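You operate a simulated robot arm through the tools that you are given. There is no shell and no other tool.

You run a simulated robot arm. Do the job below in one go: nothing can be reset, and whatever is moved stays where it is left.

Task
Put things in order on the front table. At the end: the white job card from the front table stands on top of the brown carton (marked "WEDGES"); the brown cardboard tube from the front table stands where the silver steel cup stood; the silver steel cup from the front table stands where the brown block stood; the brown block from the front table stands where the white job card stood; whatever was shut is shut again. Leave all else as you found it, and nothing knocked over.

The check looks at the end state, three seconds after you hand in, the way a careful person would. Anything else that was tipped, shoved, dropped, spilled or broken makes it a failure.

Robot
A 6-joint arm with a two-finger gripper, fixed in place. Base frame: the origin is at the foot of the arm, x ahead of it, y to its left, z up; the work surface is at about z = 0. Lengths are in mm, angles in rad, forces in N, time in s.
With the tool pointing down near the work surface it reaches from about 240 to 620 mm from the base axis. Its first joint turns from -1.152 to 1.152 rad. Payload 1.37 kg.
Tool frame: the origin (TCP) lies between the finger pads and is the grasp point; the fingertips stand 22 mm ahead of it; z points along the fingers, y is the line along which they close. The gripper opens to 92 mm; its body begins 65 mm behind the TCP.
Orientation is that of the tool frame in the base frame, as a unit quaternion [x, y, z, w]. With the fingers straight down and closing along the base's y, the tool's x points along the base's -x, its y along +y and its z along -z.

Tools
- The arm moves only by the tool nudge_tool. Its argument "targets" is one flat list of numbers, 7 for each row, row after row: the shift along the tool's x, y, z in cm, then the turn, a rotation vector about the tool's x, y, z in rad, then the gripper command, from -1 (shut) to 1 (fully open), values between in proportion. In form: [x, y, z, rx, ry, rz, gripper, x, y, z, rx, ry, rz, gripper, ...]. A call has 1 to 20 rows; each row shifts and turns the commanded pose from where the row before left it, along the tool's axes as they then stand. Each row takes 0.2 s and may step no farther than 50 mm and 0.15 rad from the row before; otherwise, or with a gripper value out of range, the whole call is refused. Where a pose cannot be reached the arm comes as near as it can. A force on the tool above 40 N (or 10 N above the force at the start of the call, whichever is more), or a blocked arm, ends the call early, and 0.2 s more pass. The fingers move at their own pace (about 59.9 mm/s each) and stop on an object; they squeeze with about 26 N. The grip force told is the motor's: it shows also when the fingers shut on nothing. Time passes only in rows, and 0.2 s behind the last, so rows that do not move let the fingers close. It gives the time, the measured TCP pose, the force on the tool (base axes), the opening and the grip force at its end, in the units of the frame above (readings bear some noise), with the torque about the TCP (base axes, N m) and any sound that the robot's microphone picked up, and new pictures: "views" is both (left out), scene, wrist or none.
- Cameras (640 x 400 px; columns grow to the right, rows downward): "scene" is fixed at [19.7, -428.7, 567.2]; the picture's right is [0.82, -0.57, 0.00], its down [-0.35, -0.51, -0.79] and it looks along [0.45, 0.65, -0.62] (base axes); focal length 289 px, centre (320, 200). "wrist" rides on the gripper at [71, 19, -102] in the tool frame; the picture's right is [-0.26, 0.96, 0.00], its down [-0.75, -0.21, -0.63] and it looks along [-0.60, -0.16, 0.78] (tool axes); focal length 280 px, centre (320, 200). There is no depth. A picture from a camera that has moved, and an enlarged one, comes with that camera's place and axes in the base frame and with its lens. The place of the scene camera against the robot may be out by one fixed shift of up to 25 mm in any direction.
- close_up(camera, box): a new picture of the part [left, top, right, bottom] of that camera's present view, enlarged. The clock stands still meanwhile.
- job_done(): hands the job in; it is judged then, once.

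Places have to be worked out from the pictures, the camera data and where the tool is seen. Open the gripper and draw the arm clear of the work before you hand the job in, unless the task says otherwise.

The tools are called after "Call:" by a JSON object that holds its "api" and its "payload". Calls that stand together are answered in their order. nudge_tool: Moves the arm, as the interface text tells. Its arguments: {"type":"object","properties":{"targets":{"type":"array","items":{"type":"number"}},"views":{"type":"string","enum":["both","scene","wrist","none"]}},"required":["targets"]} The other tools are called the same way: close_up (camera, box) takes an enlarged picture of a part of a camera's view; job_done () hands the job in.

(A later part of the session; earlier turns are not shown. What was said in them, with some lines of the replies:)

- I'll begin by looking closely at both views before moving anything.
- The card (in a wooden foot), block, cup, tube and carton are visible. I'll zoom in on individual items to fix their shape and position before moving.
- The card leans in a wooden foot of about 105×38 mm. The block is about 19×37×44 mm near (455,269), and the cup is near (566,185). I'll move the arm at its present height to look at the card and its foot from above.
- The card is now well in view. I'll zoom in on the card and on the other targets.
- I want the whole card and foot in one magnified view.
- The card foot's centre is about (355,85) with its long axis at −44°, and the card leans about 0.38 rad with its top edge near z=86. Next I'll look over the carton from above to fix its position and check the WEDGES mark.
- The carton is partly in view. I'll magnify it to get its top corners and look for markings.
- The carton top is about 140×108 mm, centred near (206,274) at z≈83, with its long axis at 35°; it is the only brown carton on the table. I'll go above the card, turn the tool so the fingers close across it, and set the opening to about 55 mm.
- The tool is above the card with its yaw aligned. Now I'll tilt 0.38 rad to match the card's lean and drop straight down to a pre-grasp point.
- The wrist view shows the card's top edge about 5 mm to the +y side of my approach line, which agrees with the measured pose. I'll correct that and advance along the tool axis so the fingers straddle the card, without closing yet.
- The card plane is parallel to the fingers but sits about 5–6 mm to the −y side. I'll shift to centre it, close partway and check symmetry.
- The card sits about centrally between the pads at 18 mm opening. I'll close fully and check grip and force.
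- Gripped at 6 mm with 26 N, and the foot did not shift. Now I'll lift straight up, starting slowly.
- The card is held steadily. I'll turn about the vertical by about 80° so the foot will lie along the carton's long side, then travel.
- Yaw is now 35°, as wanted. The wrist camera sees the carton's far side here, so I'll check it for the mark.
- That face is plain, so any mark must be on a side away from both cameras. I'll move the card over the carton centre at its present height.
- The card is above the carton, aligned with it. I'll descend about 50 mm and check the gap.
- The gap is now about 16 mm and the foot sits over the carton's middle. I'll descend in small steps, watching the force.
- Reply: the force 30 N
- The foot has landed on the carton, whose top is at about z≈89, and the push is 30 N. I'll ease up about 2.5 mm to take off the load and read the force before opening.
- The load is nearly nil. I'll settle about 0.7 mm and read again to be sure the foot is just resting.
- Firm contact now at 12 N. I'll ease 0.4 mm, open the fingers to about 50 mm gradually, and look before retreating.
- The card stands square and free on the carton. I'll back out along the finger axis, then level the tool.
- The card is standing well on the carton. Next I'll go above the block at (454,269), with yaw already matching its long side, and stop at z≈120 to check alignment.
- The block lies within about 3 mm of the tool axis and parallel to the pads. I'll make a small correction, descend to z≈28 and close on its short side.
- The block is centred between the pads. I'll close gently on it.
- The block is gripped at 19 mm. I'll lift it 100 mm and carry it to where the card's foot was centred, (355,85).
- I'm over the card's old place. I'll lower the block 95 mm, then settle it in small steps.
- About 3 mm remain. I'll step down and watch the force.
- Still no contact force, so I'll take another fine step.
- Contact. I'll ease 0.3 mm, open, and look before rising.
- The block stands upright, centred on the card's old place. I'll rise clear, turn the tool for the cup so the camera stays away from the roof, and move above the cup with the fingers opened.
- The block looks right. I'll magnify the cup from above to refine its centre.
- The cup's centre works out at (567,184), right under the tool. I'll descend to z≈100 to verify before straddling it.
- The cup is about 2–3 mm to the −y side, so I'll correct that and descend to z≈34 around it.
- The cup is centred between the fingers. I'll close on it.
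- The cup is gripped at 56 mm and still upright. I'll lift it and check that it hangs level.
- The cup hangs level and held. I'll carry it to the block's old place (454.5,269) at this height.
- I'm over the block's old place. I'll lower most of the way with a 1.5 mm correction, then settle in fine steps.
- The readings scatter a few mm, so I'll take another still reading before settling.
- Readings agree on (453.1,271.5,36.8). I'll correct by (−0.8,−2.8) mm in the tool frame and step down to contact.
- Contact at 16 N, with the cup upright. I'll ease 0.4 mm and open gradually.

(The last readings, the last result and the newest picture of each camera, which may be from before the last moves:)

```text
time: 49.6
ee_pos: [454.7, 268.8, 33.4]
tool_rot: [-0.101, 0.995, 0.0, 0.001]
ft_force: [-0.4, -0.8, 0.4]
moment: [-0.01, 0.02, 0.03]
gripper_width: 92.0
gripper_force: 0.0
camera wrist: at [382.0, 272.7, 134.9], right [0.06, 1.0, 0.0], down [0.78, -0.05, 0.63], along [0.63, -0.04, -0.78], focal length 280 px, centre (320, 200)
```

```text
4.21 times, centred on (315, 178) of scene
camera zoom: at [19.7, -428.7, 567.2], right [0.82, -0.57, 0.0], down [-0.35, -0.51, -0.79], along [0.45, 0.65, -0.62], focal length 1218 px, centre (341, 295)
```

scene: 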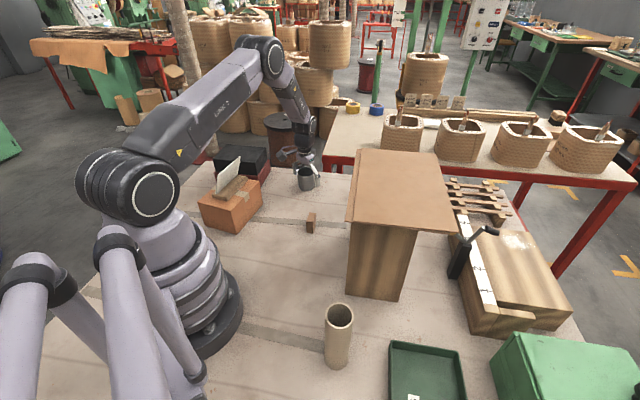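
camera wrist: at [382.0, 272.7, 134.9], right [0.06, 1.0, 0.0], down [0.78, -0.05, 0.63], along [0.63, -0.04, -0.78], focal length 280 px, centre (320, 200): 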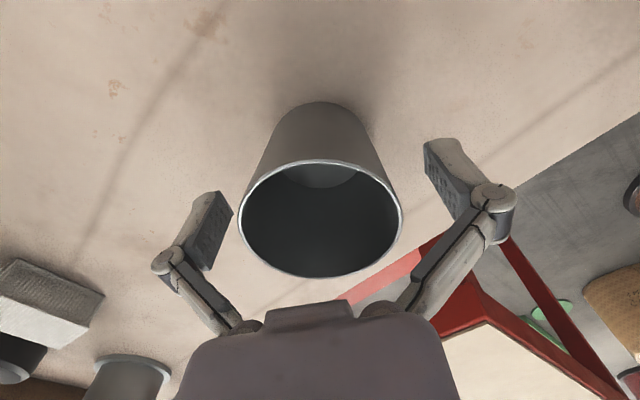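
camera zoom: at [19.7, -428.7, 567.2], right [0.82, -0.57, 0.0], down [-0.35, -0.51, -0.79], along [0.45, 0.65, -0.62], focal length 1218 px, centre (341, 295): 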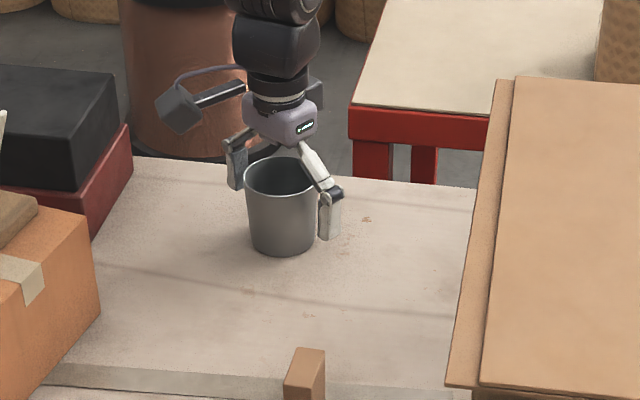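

The cup stands upright in the block's place. I'll rise straight up clear of it and travel at z≈300 toward the tube's side.

Call:
{"api": "nudge_tool", "payload": {"targets": [0, 0, -2.0, 0, 0, 0, 1, 0, 0, -4.2, 0, 0, 0, 1, 0, 0, -5.0, 0, 0, 0, 1, 0, 0, -5.0, 0, 0, 0, 1, 0, 0, -5.0, 0, 0, 0, 1, 0, 0, -5.0, 0, 0, 0, 1, 2.714, -3.515, 0, 0, 0, 0, 1, 2.714, -3.515, 0, 0, 0, 0, 1, 2.714, -3.515, 0, 0, 0, 0, 1, 2.714, -3.515, 0, 0, 0, 0, 1, 2.714, -3.515, 0, 0, 0, 0, 1, 2.714, -3.515, 0, 0, 0, 0, 1, 2.714, -3.515, 0, 0, 0, 0, 1, 2.714, -3.515, 0, 0, 0, 0, 1, 2.714, -3.515, 0, 0, 0, 0, 1, 2.714, -3.515, 0, 0, 0, 0, 1, 2.714, -3.515, 0, 0, 0, 0, 1], "views": "both"}}

Call:
{"api": "nudge_tool", "payload": {"targets": [0, 0, 0, 0, 0, 0.15, 1, 0, 0, 0, 0, 0, 0.15, 1, 0, 0, 0, 0, 0, 0.15, 1, 0, 0, 0, 0, 0, 0.15, 1, 0, 0, 0, 0, 0, 0.15, 1, 0, 0, 0, 0, 0, 0.15, 1, 0, 0, 0, 0, 0, 0, 1], "views": "both"}}

```text
time: 53.2
ee_pos: [241.0, -169.7, 294.5]
tool_rot: [-0.101, 0.995, 0.0, 0.0]
ft_force: [-0.7, -0.2, 1.2]
moment: [-0.04, 0.01, 0.03]
gripper_width: 92.1
gripper_force: 0.1
camera wrist: at [167.9, -164.8, 396.1], right [0.06, 1.0, 0.0], down [0.78, -0.05, 0.63], along [0.62, -0.04, -0.78], focal length 280 px, centre (320, 200)
```

scene: 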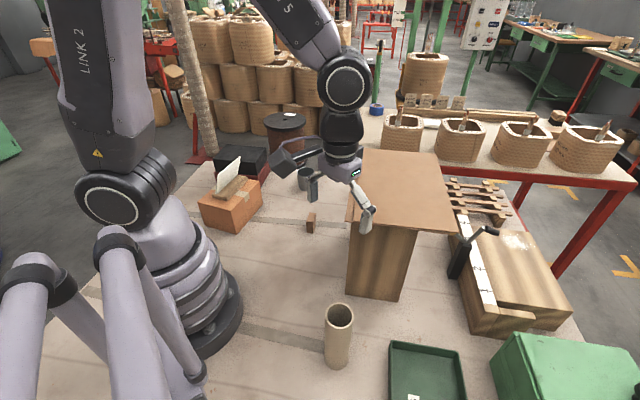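
wrist: 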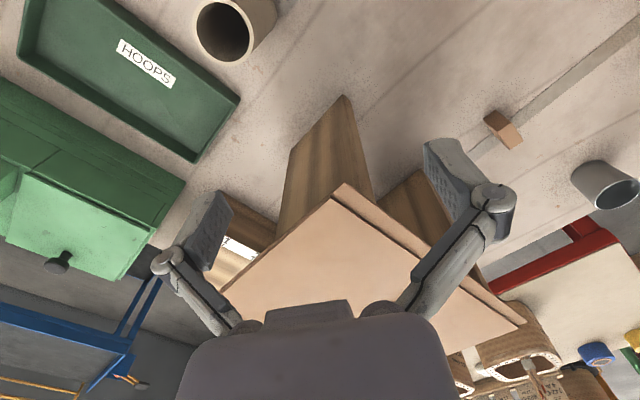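

```text
time: 54.8
ee_pos: [240.3, -168.7, 293.8]
tool_rot: [0.343, 0.939, 0.001, 0.001]
ft_force: [0.9, -0.1, -0.4]
moment: [-0.06, 0.0, -0.01]
gripper_width: 92.0
gripper_force: 0.1
camera wrist: at [198.6, -109.7, 396.5], right [0.82, 0.57, 0.0], down [0.44, -0.64, 0.63], along [0.36, -0.51, -0.78], focal length 280 px, centre (320, 200)
```

scene: 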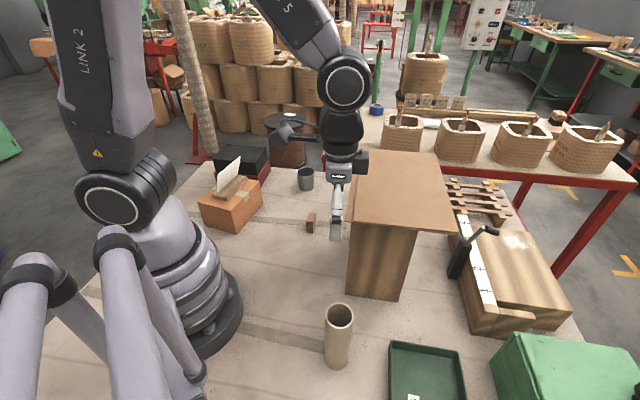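
wrist: 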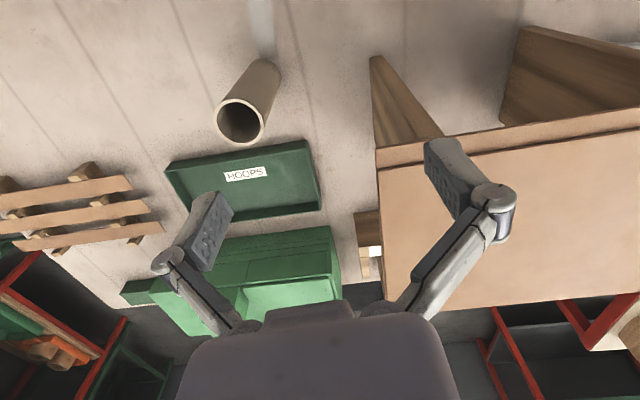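

The tube is in view. I'll magnify it for its base, rim and height.

Call:
{"api": "close_up", "payload": {"camera": "wrist", "box": [190, 45, 318, 145]}}

Call:
{"api": "close_up", "payload": {"camera": "scene", "box": [290, 290, 390, 380]}}

Call:
{"api": "close_up", "payload": {"camera": "scene", "box": [180, 130, 370, 250]}}

```text
4.00 times, centred on (254, 95) of wrist
camera zoom: at [198.6, -109.7, 396.5], right [0.82, 0.57, 0.0], down [0.44, -0.64, 0.63], along [0.36, -0.51, -0.78], focal length 1122 px, centre (584, 620)
```

zoom: 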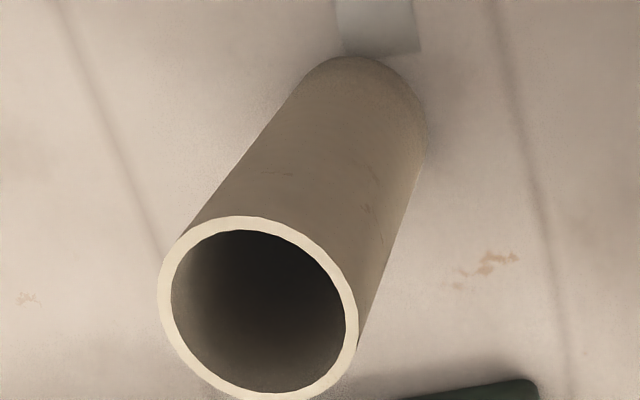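

```text
4.44 times, centred on (340, 335) of scene
camera zoom: at [19.7, -428.7, 567.2], right [0.82, -0.57, 0.0], down [-0.35, -0.51, -0.79], along [0.45, 0.65, -0.62], focal length 1286 px, centre (231, -400)
```

zoom: 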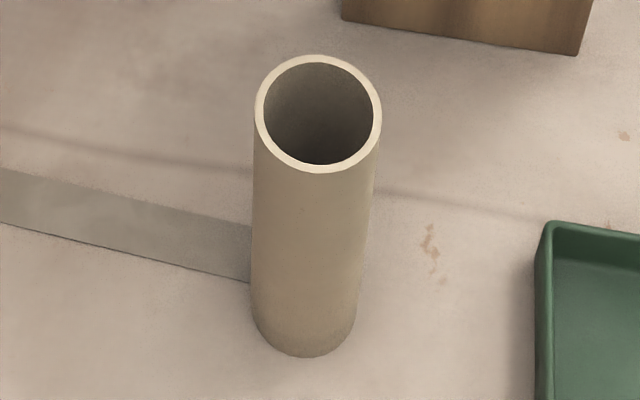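

```text
3.33 times, centred on (275, 190) of scene
camera zoom: at [19.7, -428.7, 567.2], right [0.82, -0.57, 0.0], down [-0.35, -0.51, -0.79], along [0.45, 0.65, -0.62], focal length 964 px, centre (470, 233)
```

zoom: 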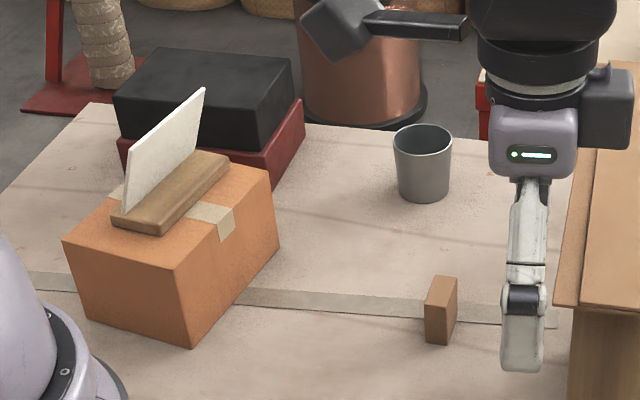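

The tube is about 46 mm across and 150 mm tall, standing at about (199,−240). I'll move over it at this height and check alignment.

Call:
{"api": "nudge_tool", "payload": {"targets": [-0.75, -4.08, 0, 0, 0, 0, 1, -0.75, -4.08, 0, 0, 0, 0, 1, 0, 0, 3.0, 0, 0, 0, 1, 0, 0, 3.0, 0, 0, 0, 1, 0, 0, 0, 0, 0, 0, 1], "views": "both"}}

Call:
{"api": "close_up", "payload": {"camera": "wrist", "box": [220, 60, 420, 185]}}

```text
time: 56.0
ee_pos: [201.0, -243.9, 234.1]
tool_rot: [0.342, 0.94, 0.0, 0.001]
ft_force: [-0.9, -0.6, 0.2]
moment: [-0.02, -0.02, 0.01]
gripper_width: 92.0
gripper_force: 0.0
camera wrist: at [159.1, -184.3, 336.1], right [0.82, 0.57, 0.0], down [0.45, -0.64, 0.63], along [0.36, -0.51, -0.78], focal length 280 px, centre (320, 200)
```

scene: 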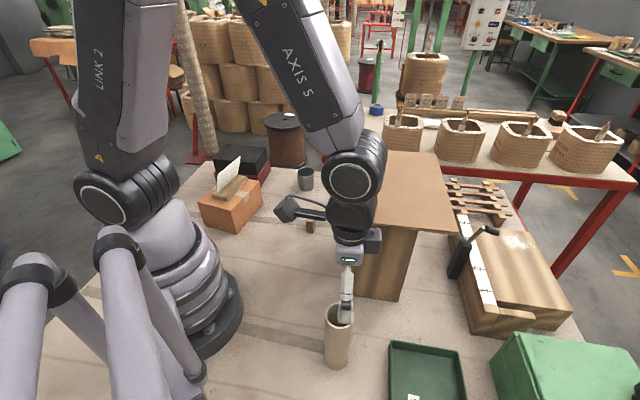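
wrist: 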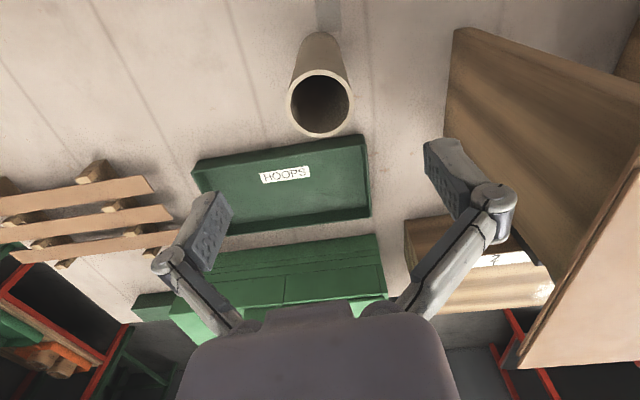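

```text
3.20 times, centred on (320, 122) of wrist
camera zoom: at [159.1, -184.3, 336.1], right [0.82, 0.57, 0.0], down [0.45, -0.64, 0.63], along [0.36, -0.51, -0.78], focal length 897 px, centre (320, 448)
```

zoom: 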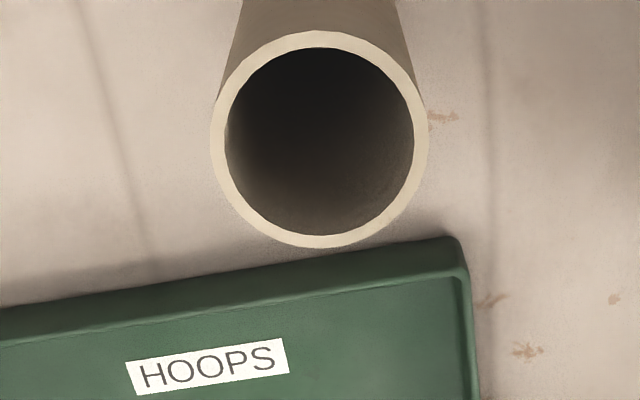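

The tube's rim centre lies 4 mm off along tool x; correcting that gives (198.3,−240.7). I'll descend around it to z≈110.

Call:
{"api": "nudge_tool", "payload": {"targets": [0.41, 0.06, 3.0, 0, 0, 0, 1, 0, 0, 3.4, 0, 0, 0, 1, 0, 0, 3.4, 0, 0, 0, 1, 0, 0, 2.6, 0, 0, 0, 1, 0, 0, 0, 0, 0, 0, 1], "views": "both"}}

Call:
{"api": "close_up", "payload": {"camera": "scene", "box": [280, 240, 410, 390]}}

```text
time: 57.2
ee_pos: [198.3, -239.8, 111.6]
tool_rot: [0.342, 0.94, 0.001, 0.001]
ft_force: [1.0, 1.3, 0.5]
moment: [0.01, -0.02, 0.0]
gripper_width: 92.1
gripper_force: 0.0
camera wrist: at [156.1, -179.8, 212.0], right [0.82, 0.57, 0.0], down [0.45, -0.64, 0.63], along [0.36, -0.51, -0.78], focal length 280 px, centre (320, 200)
```

scene: 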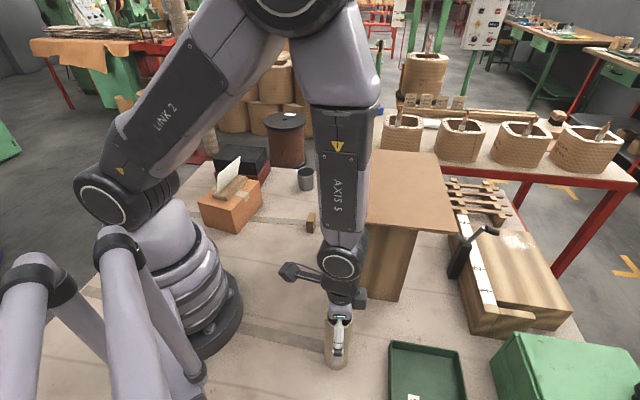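
wrist: 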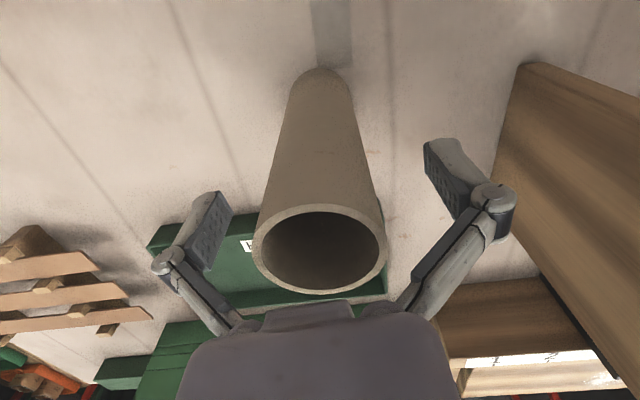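

```text
2.67 times, centred on (345, 315) of scene
camera zoom: at [19.7, -428.7, 567.2], right [0.82, -0.57, 0.0], down [-0.35, -0.51, -0.79], along [0.45, 0.65, -0.62], focal length 772 px, centre (253, -107)
```

zoom: 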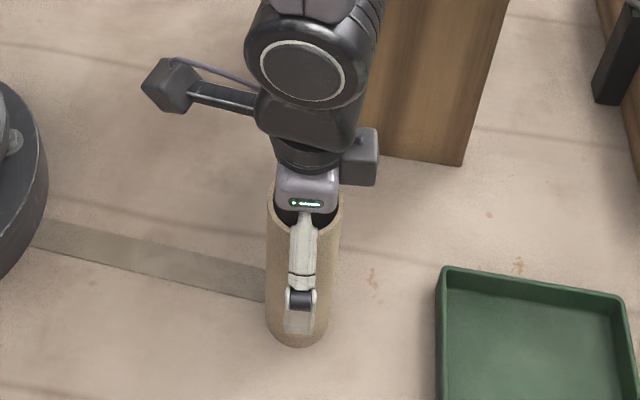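

The tube is centred between the fingers. I'll close on it.

Call:
{"api": "nudge_tool", "payload": {"targets": [0, 0, 0, 0, 0, 0, 0.5, 0, 0, 0, 0, 0, 0, 0.2, 0, 0, 0, 0, 0, 0, -0.2, 0, 0, 0, 0, 0, 0, -1, 0, 0, 0, 0, 0, 0, -1], "views": "wrist"}}

```text
time: 58.4
ee_pos: [198.1, -240.0, 111.0]
tool_rot: [0.342, 0.94, 0.0, 0.001]
ft_force: [-0.7, 0.0, 4.4]
moment: [0.05, -0.04, -0.01]
gripper_width: 49.4
gripper_force: 25.8
camera wrist: at [156.1, -179.9, 212.5], right [0.82, 0.57, 0.0], down [0.44, -0.64, 0.63], along [0.36, -0.51, -0.78], focal length 280 px, centre (320, 200)
```

wrist: 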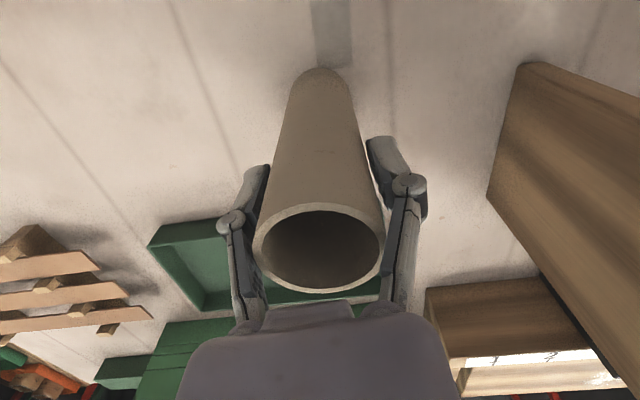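

Gripped at 49 mm. I'll lift a little and check for slip.

Call:
{"api": "nudge_tool", "payload": {"targets": [0, 0, -0.5, 0, 0, 0, -1, 0, 0, -1.0, 0, 0, 0, -1, 0, 0, -1.5, 0, 0, 0, -1, 0, 0, 0, 0, 0, 0, -1], "views": "both"}}

Call:
{"api": "close_up", "payload": {"camera": "scene", "box": [280, 240, 410, 390]}}

```text
time: 59.4
ee_pos: [197.6, -238.6, 141.0]
tool_rot: [0.341, 0.94, 0.001, 0.001]
ft_force: [0.0, 0.3, -0.8]
moment: [-0.02, 0.02, 0.02]
gripper_width: 49.4
gripper_force: 26.5
camera wrist: at [155.4, -179.2, 242.9], right [0.82, 0.57, 0.0], down [0.45, -0.64, 0.63], along [0.36, -0.51, -0.78], focal length 280 px, centre (320, 200)
```

scene: 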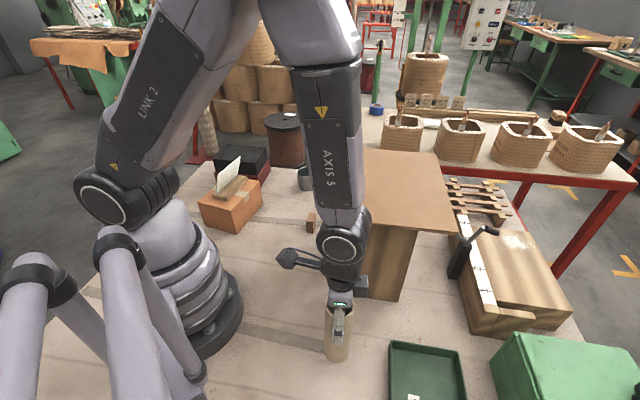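
wrist: 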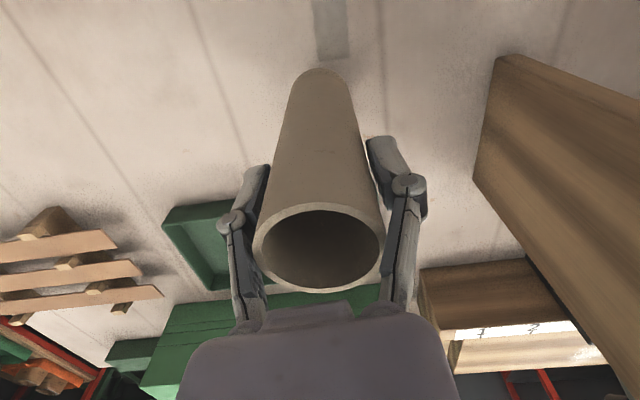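

```text
2.67 times, centred on (345, 315) of scene
camera zoom: at [19.6, -428.7, 567.2], right [0.82, -0.57, 0.0], down [-0.35, -0.51, -0.79], along [0.45, 0.65, -0.62], focal length 772 px, centre (253, -107)
```

zoom: 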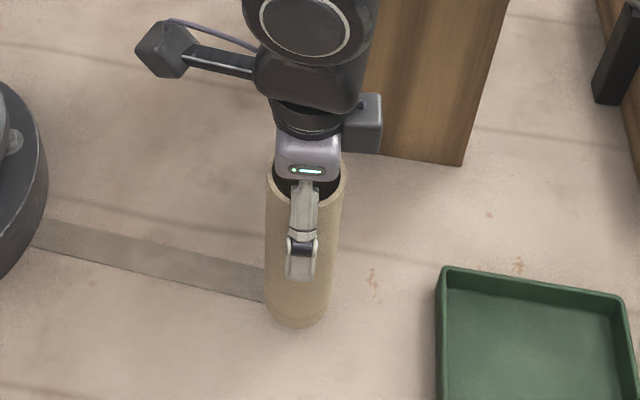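

The tube is held firmly. I'll lift it to z≈350, putting its bottom at about 240 and above the roof, then swing across to (300,60).

Call:
{"api": "nudge_tool", "payload": {"targets": [0, 0, -4.2, 0, 0, 0, -1, 0, 0, -4.2, 0, 0, 0, -1, 0, 0, -4.2, 0, 0, 0, -1, 0, 0, -4.2, 0, 0, 0, -1, 0, 0, -4.2, 0, 0, 0, -1, 0, 0, 0, 0, 0, 0, -1], "views": "both"}}

```text
time: 60.8
ee_pos: [194.7, -238.1, 350.7]
tool_rot: [0.342, 0.94, 0.002, 0.001]
ft_force: [-1.0, 0.0, 0.2]
moment: [0.0, -0.03, 0.0]
gripper_width: 48.7
gripper_force: 26.1
camera wrist: at [152.3, -178.7, 452.5], right [0.82, 0.57, 0.0], down [0.45, -0.64, 0.63], along [0.36, -0.51, -0.78], focal length 280 px, centre (320, 200)
```

scene: 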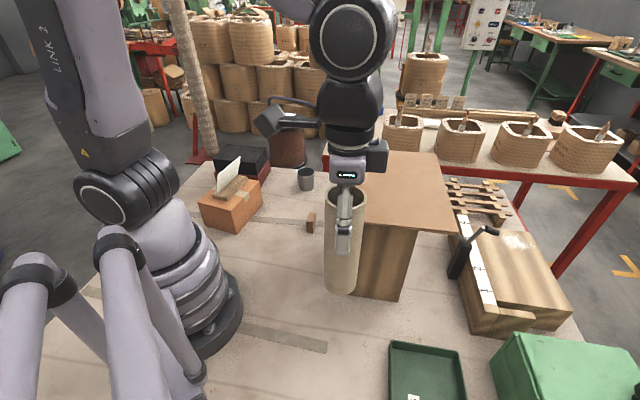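
wrist: 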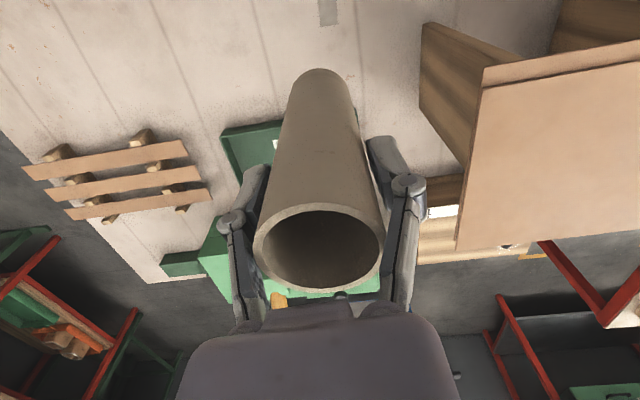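

The tube is well above the roof level. I'll swing across to (300,60) and turn the tool to the placing yaw.

Call:
{"api": "nudge_tool", "payload": {"targets": [1.58, 4.231, 0, 0, 0, 0, -1, 1.58, 4.231, 0, 0, 0, 0, -1, 1.58, 4.231, 0, 0, 0, 0, -1, 1.58, 4.231, 0, 0, 0, 0, -1, 1.58, 4.231, 0, 0, 0, 0, -1, 1.58, 4.231, 0, 0, 0, 0, -1, 1.58, 4.231, 0, 0, 0, 0, -1, 0, 0, 0, 0, 0, -0.15, -1, 0, 0, 0, 0, 0, -0.15, -1, 0, 0, 0, 0, 0, -0.15, -1, 0, 0, 0, 0, 0, -0.15, -1, 0, 0, 0, 0, 0, -0.15, -1, 0, 0, 0, 0, 0, -0.15, -1, 0, 0, 0, 0, 0, 0, -1], "views": "both"}}

```text
time: 63.8
ee_pos: [302.4, 59.0, 350.4]
tool_rot: [-0.102, 0.995, 0.001, 0.002]
ft_force: [0.8, -0.5, -0.6]
moment: [0.0, -0.04, 0.01]
gripper_width: 48.4
gripper_force: 26.0
camera wrist: at [229.0, 63.3, 452.3], right [0.06, 1.0, 0.0], down [0.78, -0.05, 0.63], along [0.63, -0.04, -0.78], focal length 280 px, centre (320, 200)
```

scene: 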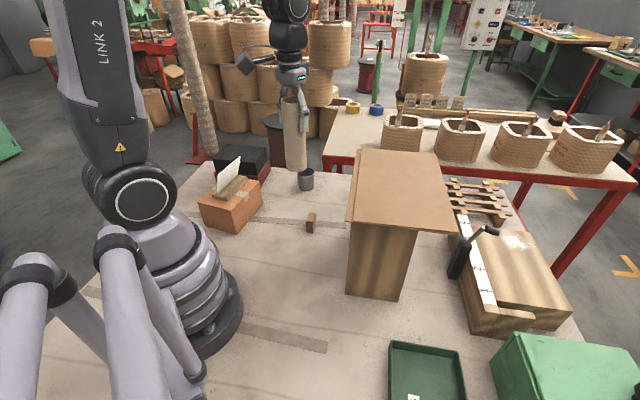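
wrist: 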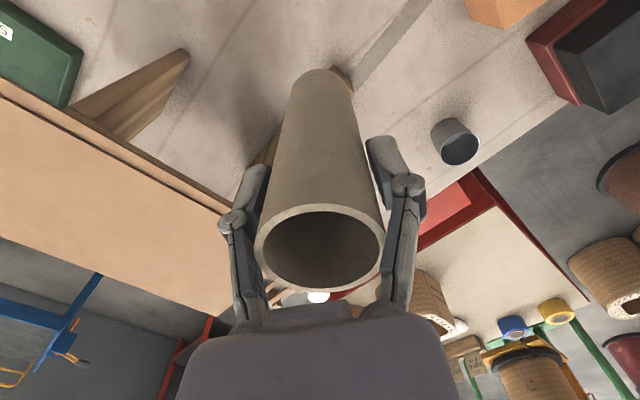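

The tube is still firmly held. I'll go via (440,175) to keep well clear of the roof corner, then over the cup's old place (567,184).

Call:
{"api": "nudge_tool", "payload": {"targets": [-3.957, 2.142, 2.0, 0, 0, 0, -1, -3.957, 2.142, 2.0, 0, 0, 0, -1, -3.957, 2.142, 2.0, 0, 0, 0, -1, -3.957, 2.142, 2.0, 0, 0, 0, -1, -4.207, -0.567, 0.5, 0, 0, 0, -1, -4.207, -0.567, 0.5, 0, 0, 0, -1, -4.207, -0.567, 0.5, 0, 0, 0, -1, 0, 0, 0, 0, 0, 0, -1, 0, 0, 0, 0, 0, 0, -1], "views": "both"}}

Call:
{"api": "close_up", "payload": {"camera": "scene", "box": [290, 70, 420, 200]}}

```text
time: 65.8
ee_pos: [566.1, 183.8, 256.5]
tool_rot: [-0.101, 0.995, 0.0, 0.002]
ft_force: [-0.3, 0.1, -1.1]
moment: [0.02, 0.0, 0.03]
gripper_width: 48.2
gripper_force: 25.9
camera wrist: at [493.0, 188.2, 357.8], right [0.06, 1.0, 0.0], down [0.78, -0.05, 0.63], along [0.62, -0.04, -0.78], focal length 280 px, centre (320, 200)
```

scene: 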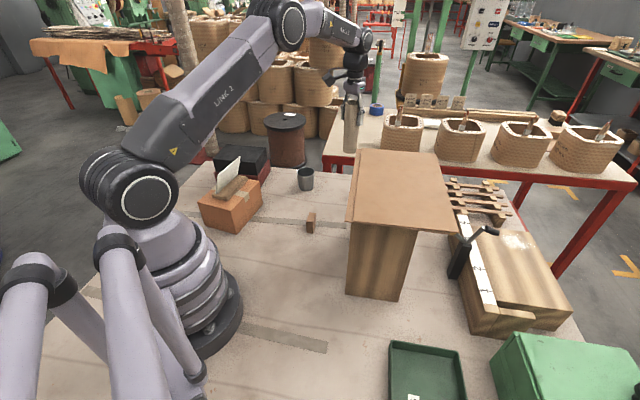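
wrist: 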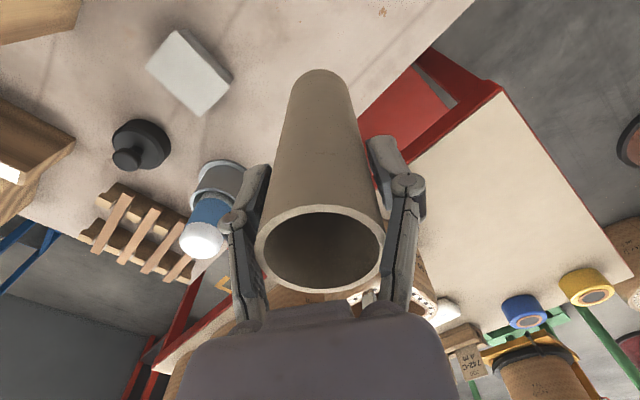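

```text
3.08 times, centred on (355, 135) of scene
camera zoom: at [19.7, -428.7, 567.2], right [0.82, -0.57, 0.0], down [-0.35, -0.51, -0.79], along [0.45, 0.65, -0.62], focal length 890 px, centre (212, 400)
```

zoom: 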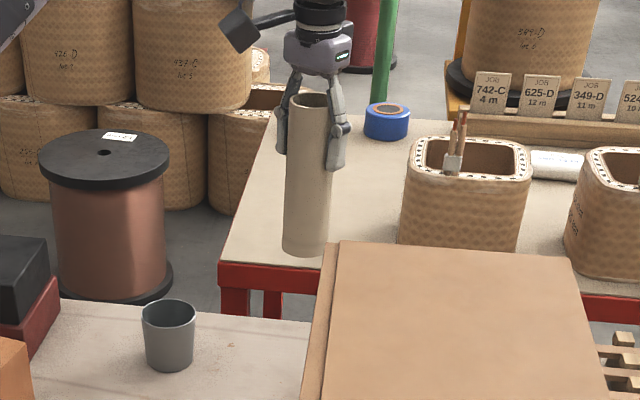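

The tube hangs vertical over the cup's old place. I'll lower it 138 mm, stopping a few mm above the table.

Call:
{"api": "nudge_tool", "payload": {"targets": [-0.05, 0, 4.5, 0, 0, 0, -1, 0, 0, 4.3, 0, 0, 0, -1, 0, 0, 3.0, 0, 0, 0, -1, 0, 0, 2.0, 0, 0, 0, -1, 0, 0, 0, 0, 0, 0, -1, 0, 0, 0, 0, 0, 0, -1], "views": "both"}}

Call:
{"api": "nudge_tool", "payload": {"targets": [0, 0, 0, 0, 0, 0, -1], "views": "none"}}

```text
time: 67.2
ee_pos: [568.0, 182.7, 119.0]
tool_rot: [-0.101, 0.995, -0.001, 0.001]
ft_force: [-0.4, -0.9, 0.4]
moment: [-0.03, -0.05, 0.01]
gripper_width: 47.9
gripper_force: 26.2
camera wrist: at [493.8, 187.4, 220.6], right [0.06, 1.0, 0.0], down [0.78, -0.05, 0.63], along [0.63, -0.04, -0.78], focal length 280 px, centre (320, 200)
```

scene: 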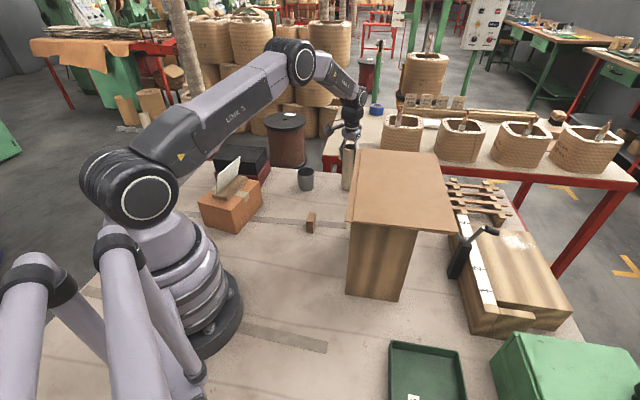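
wrist: 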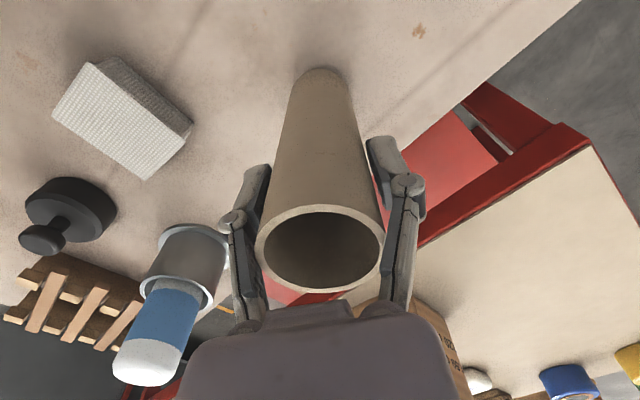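

```text
time: 67.6
ee_pos: [566.8, 182.4, 120.2]
tool_rot: [-0.1, 0.995, 0.0, 0.001]
ft_force: [0.7, -0.1, -0.2]
moment: [-0.02, 0.01, 0.0]
gripper_width: 48.0
gripper_force: 25.5
```

It stands at (567,182.5) with about 8 mm to go. I'll correct +1.5 mm in y and step down.

Call:
{"api": "nudge_tool", "payload": {"targets": [0, 0.15, 0.3, 0, 0, 0, -1, 0, 0, 0.3, 0, 0, 0, -1, 0, 0, 0, 0, 0, 0, -1], "views": "none"}}

Call:
{"api": "nudge_tool", "payload": {"targets": [0, 0, 0.1, 0, 0, 0, -1, 0, 0, 0, 0, 0, 0, -1], "views": "none"}}

```text
time: 68.4
ee_pos: [568.0, 185.7, 112.4]
tool_rot: [-0.1, 0.995, 0.001, 0.001]
ft_force: [0.8, -0.1, -0.7]
moment: [-0.07, -0.02, 0.03]
gripper_width: 47.9
gripper_force: 25.9
```

```text
time: 69.0
ee_pos: [566.4, 184.6, 112.4]
tool_rot: [-0.102, 0.995, 0.0, 0.002]
ft_force: [-3.1, -1.3, 8.4]
moment: [0.0, 0.27, 0.01]
gripper_width: 48.2
gripper_force: 25.9
```

Contact at 8 N. I'll check verticality before opening.

Call:
{"api": "nudge_tool", "payload": {"targets": [0, 0, -0.01, 0, 0, 0, -1], "views": "both"}}

Call:
{"api": "close_up", "payload": {"camera": "scene", "box": [290, 100, 420, 215]}}

```text
time: 69.4
ee_pos: [567.4, 185.6, 111.7]
tool_rot: [-0.101, 0.995, 0.0, 0.001]
ft_force: [-3.1, -2.4, 10.0]
moment: [-0.13, 0.23, 0.0]
gripper_width: 48.0
gripper_force: 26.6
camera wrist: at [494.5, 189.4, 213.6], right [0.06, 1.0, 0.0], down [0.78, -0.05, 0.63], along [0.63, -0.04, -0.78], focal length 280 px, centre (320, 200)
```

scene: 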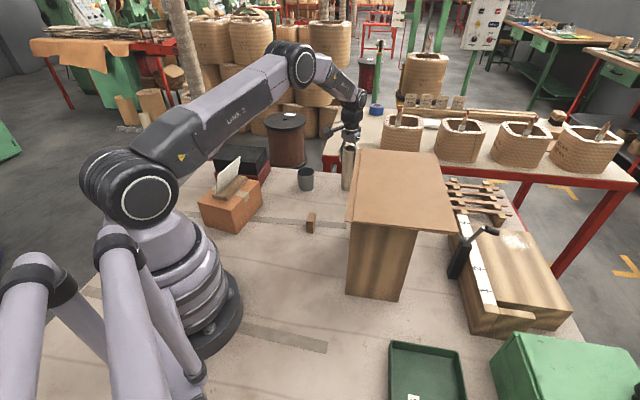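
wrist: 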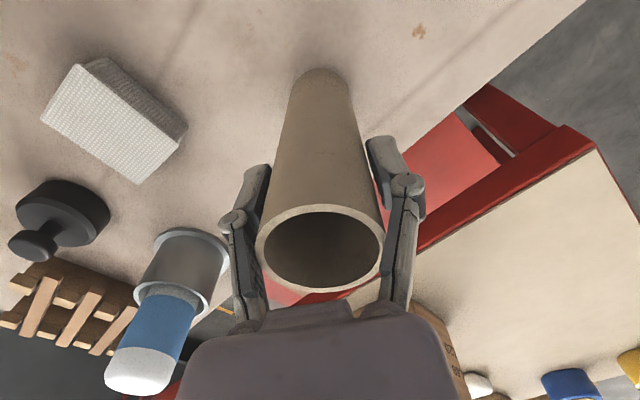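

```text
3.48 times, centred on (355, 158) of scene
camera zoom: at [19.6, -428.8, 567.2], right [0.82, -0.57, 0.0], down [-0.35, -0.51, -0.79], along [0.45, 0.65, -0.62], focal length 1006 px, centre (198, 348)
```

zoom: 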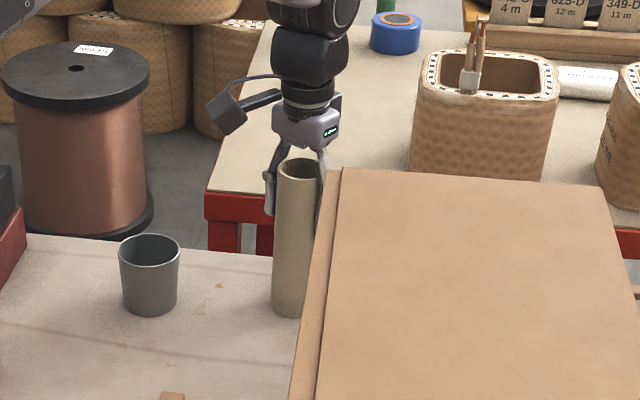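

The tube stands vertical. I'll ease off slightly and open slowly.

Call:
{"api": "nudge_tool", "payload": {"targets": [0, 0, -0.02, 0, 0, 0, -1, 0, 0, 0, 0, 0, 0, 0.1, 0, 0, 0, 0, 0, 0, 0.2, 0, 0, 0, 0, 0, 0, 0.4, 0, 0, 0, 0, 0, 0, 0.7, 0, 0, 0, 0, 0, 0, 1, 0, 0, 0, 0, 0, 0, 1], "views": "both"}}

Call:
{"api": "close_up", "payload": {"camera": "scene", "box": [290, 100, 420, 215]}}

```text
time: 71.0
ee_pos: [567.7, 184.6, 111.5]
tool_rot: [-0.102, 0.995, 0.0, 0.001]
ft_force: [0.6, -0.3, 0.6]
moment: [0.0, -0.01, 0.02]
gripper_width: 92.0
gripper_force: 0.0
camera wrist: at [494.2, 189.3, 213.3], right [0.06, 1.0, 0.0], down [0.78, -0.05, 0.63], along [0.63, -0.04, -0.78], focal length 280 px, centre (320, 200)
```

scene: 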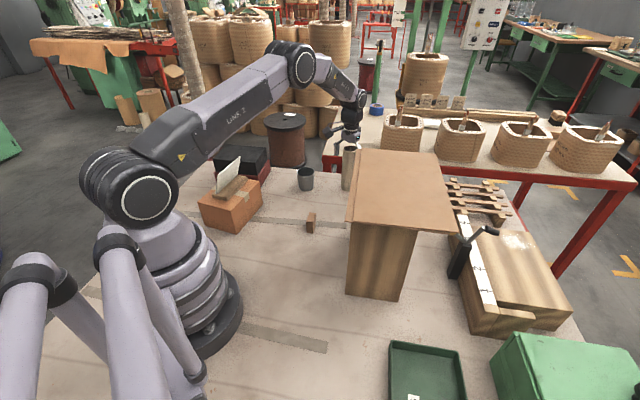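
wrist: 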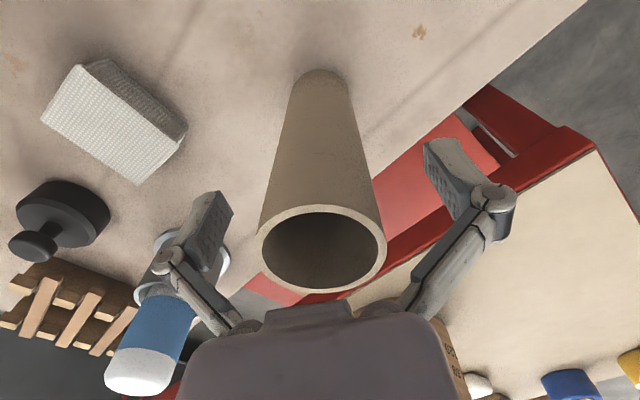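

```text
3.48 times, centred on (355, 158) of scene
camera zoom: at [19.7, -428.7, 567.2], right [0.82, -0.57, 0.0], down [-0.35, -0.51, -0.79], along [0.45, 0.65, -0.62], focal length 1006 px, centre (198, 348)
```

zoom: 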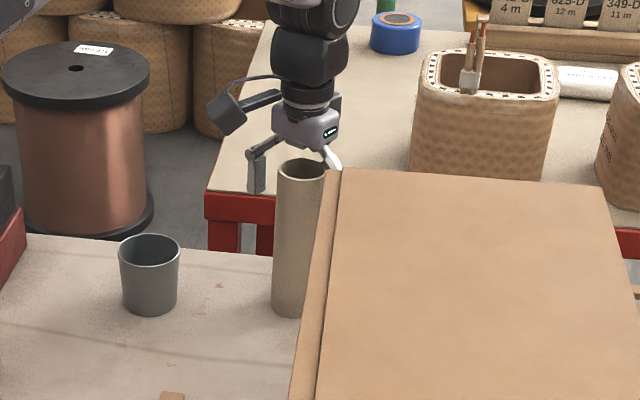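

The tube stands free. I'll rise straight up until the fingers are well above it, then draw back.

Call:
{"api": "nudge_tool", "payload": {"targets": [0, 0, -1.5, 0, 0, 0, 1, 0, 0, -4.0, 0, 0, 0, 1, 0, 0, -4.5, 0, 0, 0, 1, 0, 0, -4.5, 0, 0, 0, 1, 0, 0, -4.5, 0, 0, 0, 1, 4.5, 0, -1.0, 0, 0, 0, 1, 4.5, 0, -1.0, 0, 0, 0, 1, 4.5, 0, -1.0, 0, 0, 0, 1, 4.5, 0, -1.0, 0, 0, 0, 1, 0, 0, 0, 0, 0, 0, 1], "views": "both"}}

Call:
{"api": "close_up", "payload": {"camera": "scene", "box": [180, 110, 380, 245]}}

Call:
{"api": "close_up", "payload": {"camera": "wrist", "box": [60, 0, 460, 250]}}

```text
time: 73.2
ee_pos: [391.5, 150.4, 341.9]
tool_rot: [-0.1, 0.995, -0.001, 0.001]
ft_force: [-0.8, 0.2, 0.1]
moment: [-0.01, -0.01, -0.05]
gripper_width: 92.1
gripper_force: 0.1
camera wrist: at [318.5, 155.0, 443.6], right [0.06, 1.0, 0.0], down [0.78, -0.05, 0.63], along [0.63, -0.04, -0.78], focal length 280 px, centre (320, 200)
```

scene: 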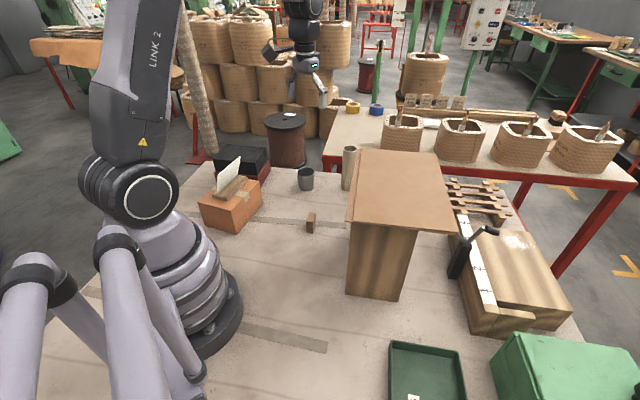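
wrist: 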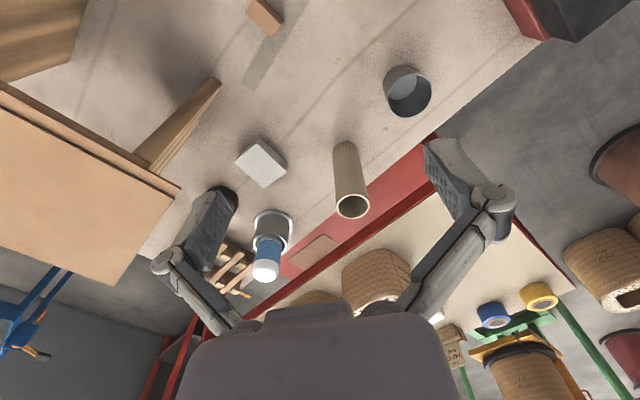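

```text
2.96 times, centred on (280, 178) of scene
camera zoom: at [19.6, -428.7, 567.2], right [0.82, -0.57, 0.0], down [-0.35, -0.51, -0.79], along [0.45, 0.65, -0.62], focal length 857 px, centre (438, 267)
```

zoom: 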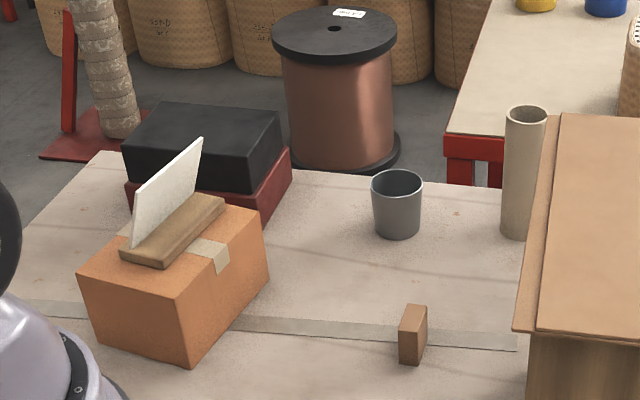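

```text
1.60 times, centred on (260, 125) of wrist
camera zoom: at [318.5, 155.0, 443.6], right [0.06, 1.0, 0.0], down [0.78, -0.05, 0.63], along [0.63, -0.04, -0.78], focal length 449 px, centre (416, 320)
```

zoom: 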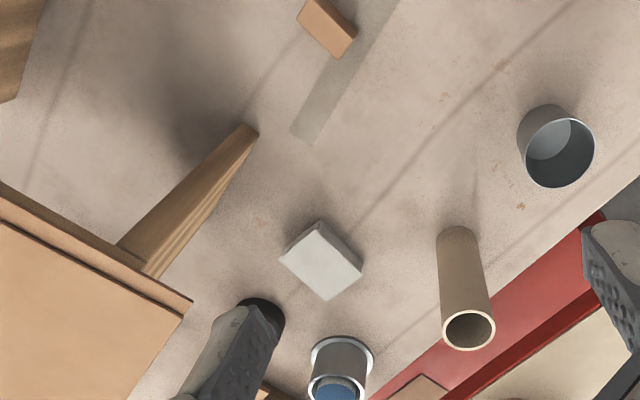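

All four objects appear to stand in their new places. I'll compare the carton and card with the earlier view to make sure nothing was shoved.

Call:
{"api": "close_up", "payload": {"camera": "scene", "box": [180, 135, 280, 245]}}

Call:
{"api": "close_up", "payload": {"camera": "scene", "box": [340, 130, 600, 345]}}

Call:
{"api": "close_up", "payload": {"camera": "scene", "box": [300, 250, 640, 400]}}

```text
3.64 times, centred on (230, 190) of scene
camera zoom: at [19.6, -428.7, 567.2], right [0.82, -0.57, 0.0], down [-0.35, -0.51, -0.79], along [0.45, 0.65, -0.62], focal length 1052 px, centre (647, 236)
```

zoom: 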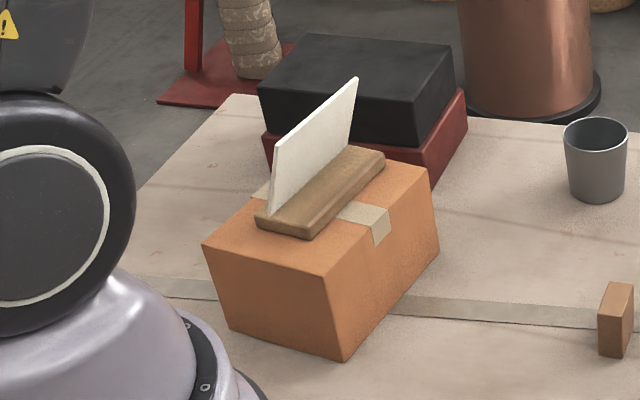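

```text
1.86 times, centred on (470, 238) of scene
camera zoom: at [19.6, -428.7, 567.2], right [0.82, -0.57, 0.0], down [-0.35, -0.51, -0.79], along [0.45, 0.65, -0.62], focal length 538 px, centre (41, 130)
```

zoom: 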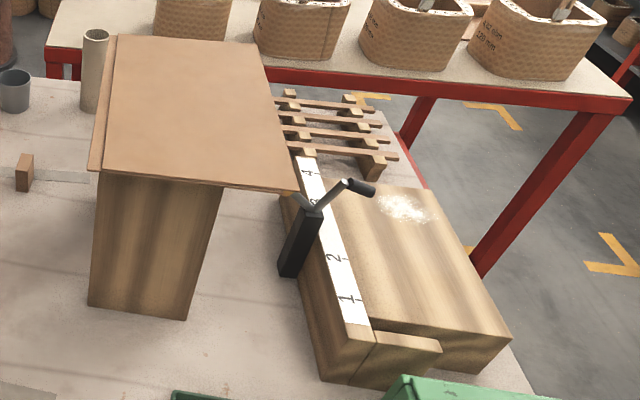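

```text
1.88 times, centred on (470, 325) of scene
camera zoom: at [19.6, -428.7, 567.2], right [0.82, -0.57, 0.0], down [-0.35, -0.51, -0.79], along [0.45, 0.65, -0.62], focal length 545 px, centre (38, -35)
```

zoom: 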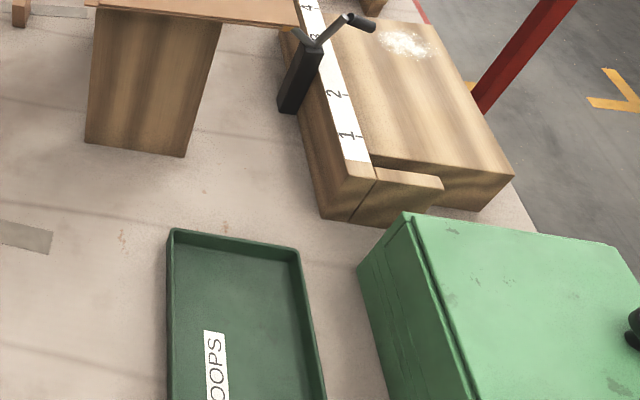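

Everything else matches the first pictures: the carton's corners have not moved, and the tray, jig, roof and toolbox are as found. The tube stands where the cup was, the cup where the block was, the block where the card was, and the card stands on the only brown carton on the table; its WEDGES mark must be on a side neither camera saw. The gripper is open and the arm is clear, so I'm handing in.

Call:
{"api": "job_done", "payload": {}}

```text
The job is handed in.
```

I moved all four objects to their new places and handed the job in; I haven't seen the result of the check. They were upright, and nothing else looked moved in the last pictures.

- **White job card:** it stands on top of the brown carton, with its foot along the carton's long side. I never saw the "WEDGES" mark, because the sides I could view were plain. It is the only brown carton I saw on the front table.
- **Brown block:** it stands where the card stood.
- **Silver steel cup:** it stands where the block stood, empty as I found it.
- **Brown cardboard tube:** it stands where the cup stood.

By the pictures and arm readings, the block, cup and tube are within a few millimetres of those spots. I didn't open anything, so nothing needed shutting again. I left the gripper open and the arm drawn back clear of the work.
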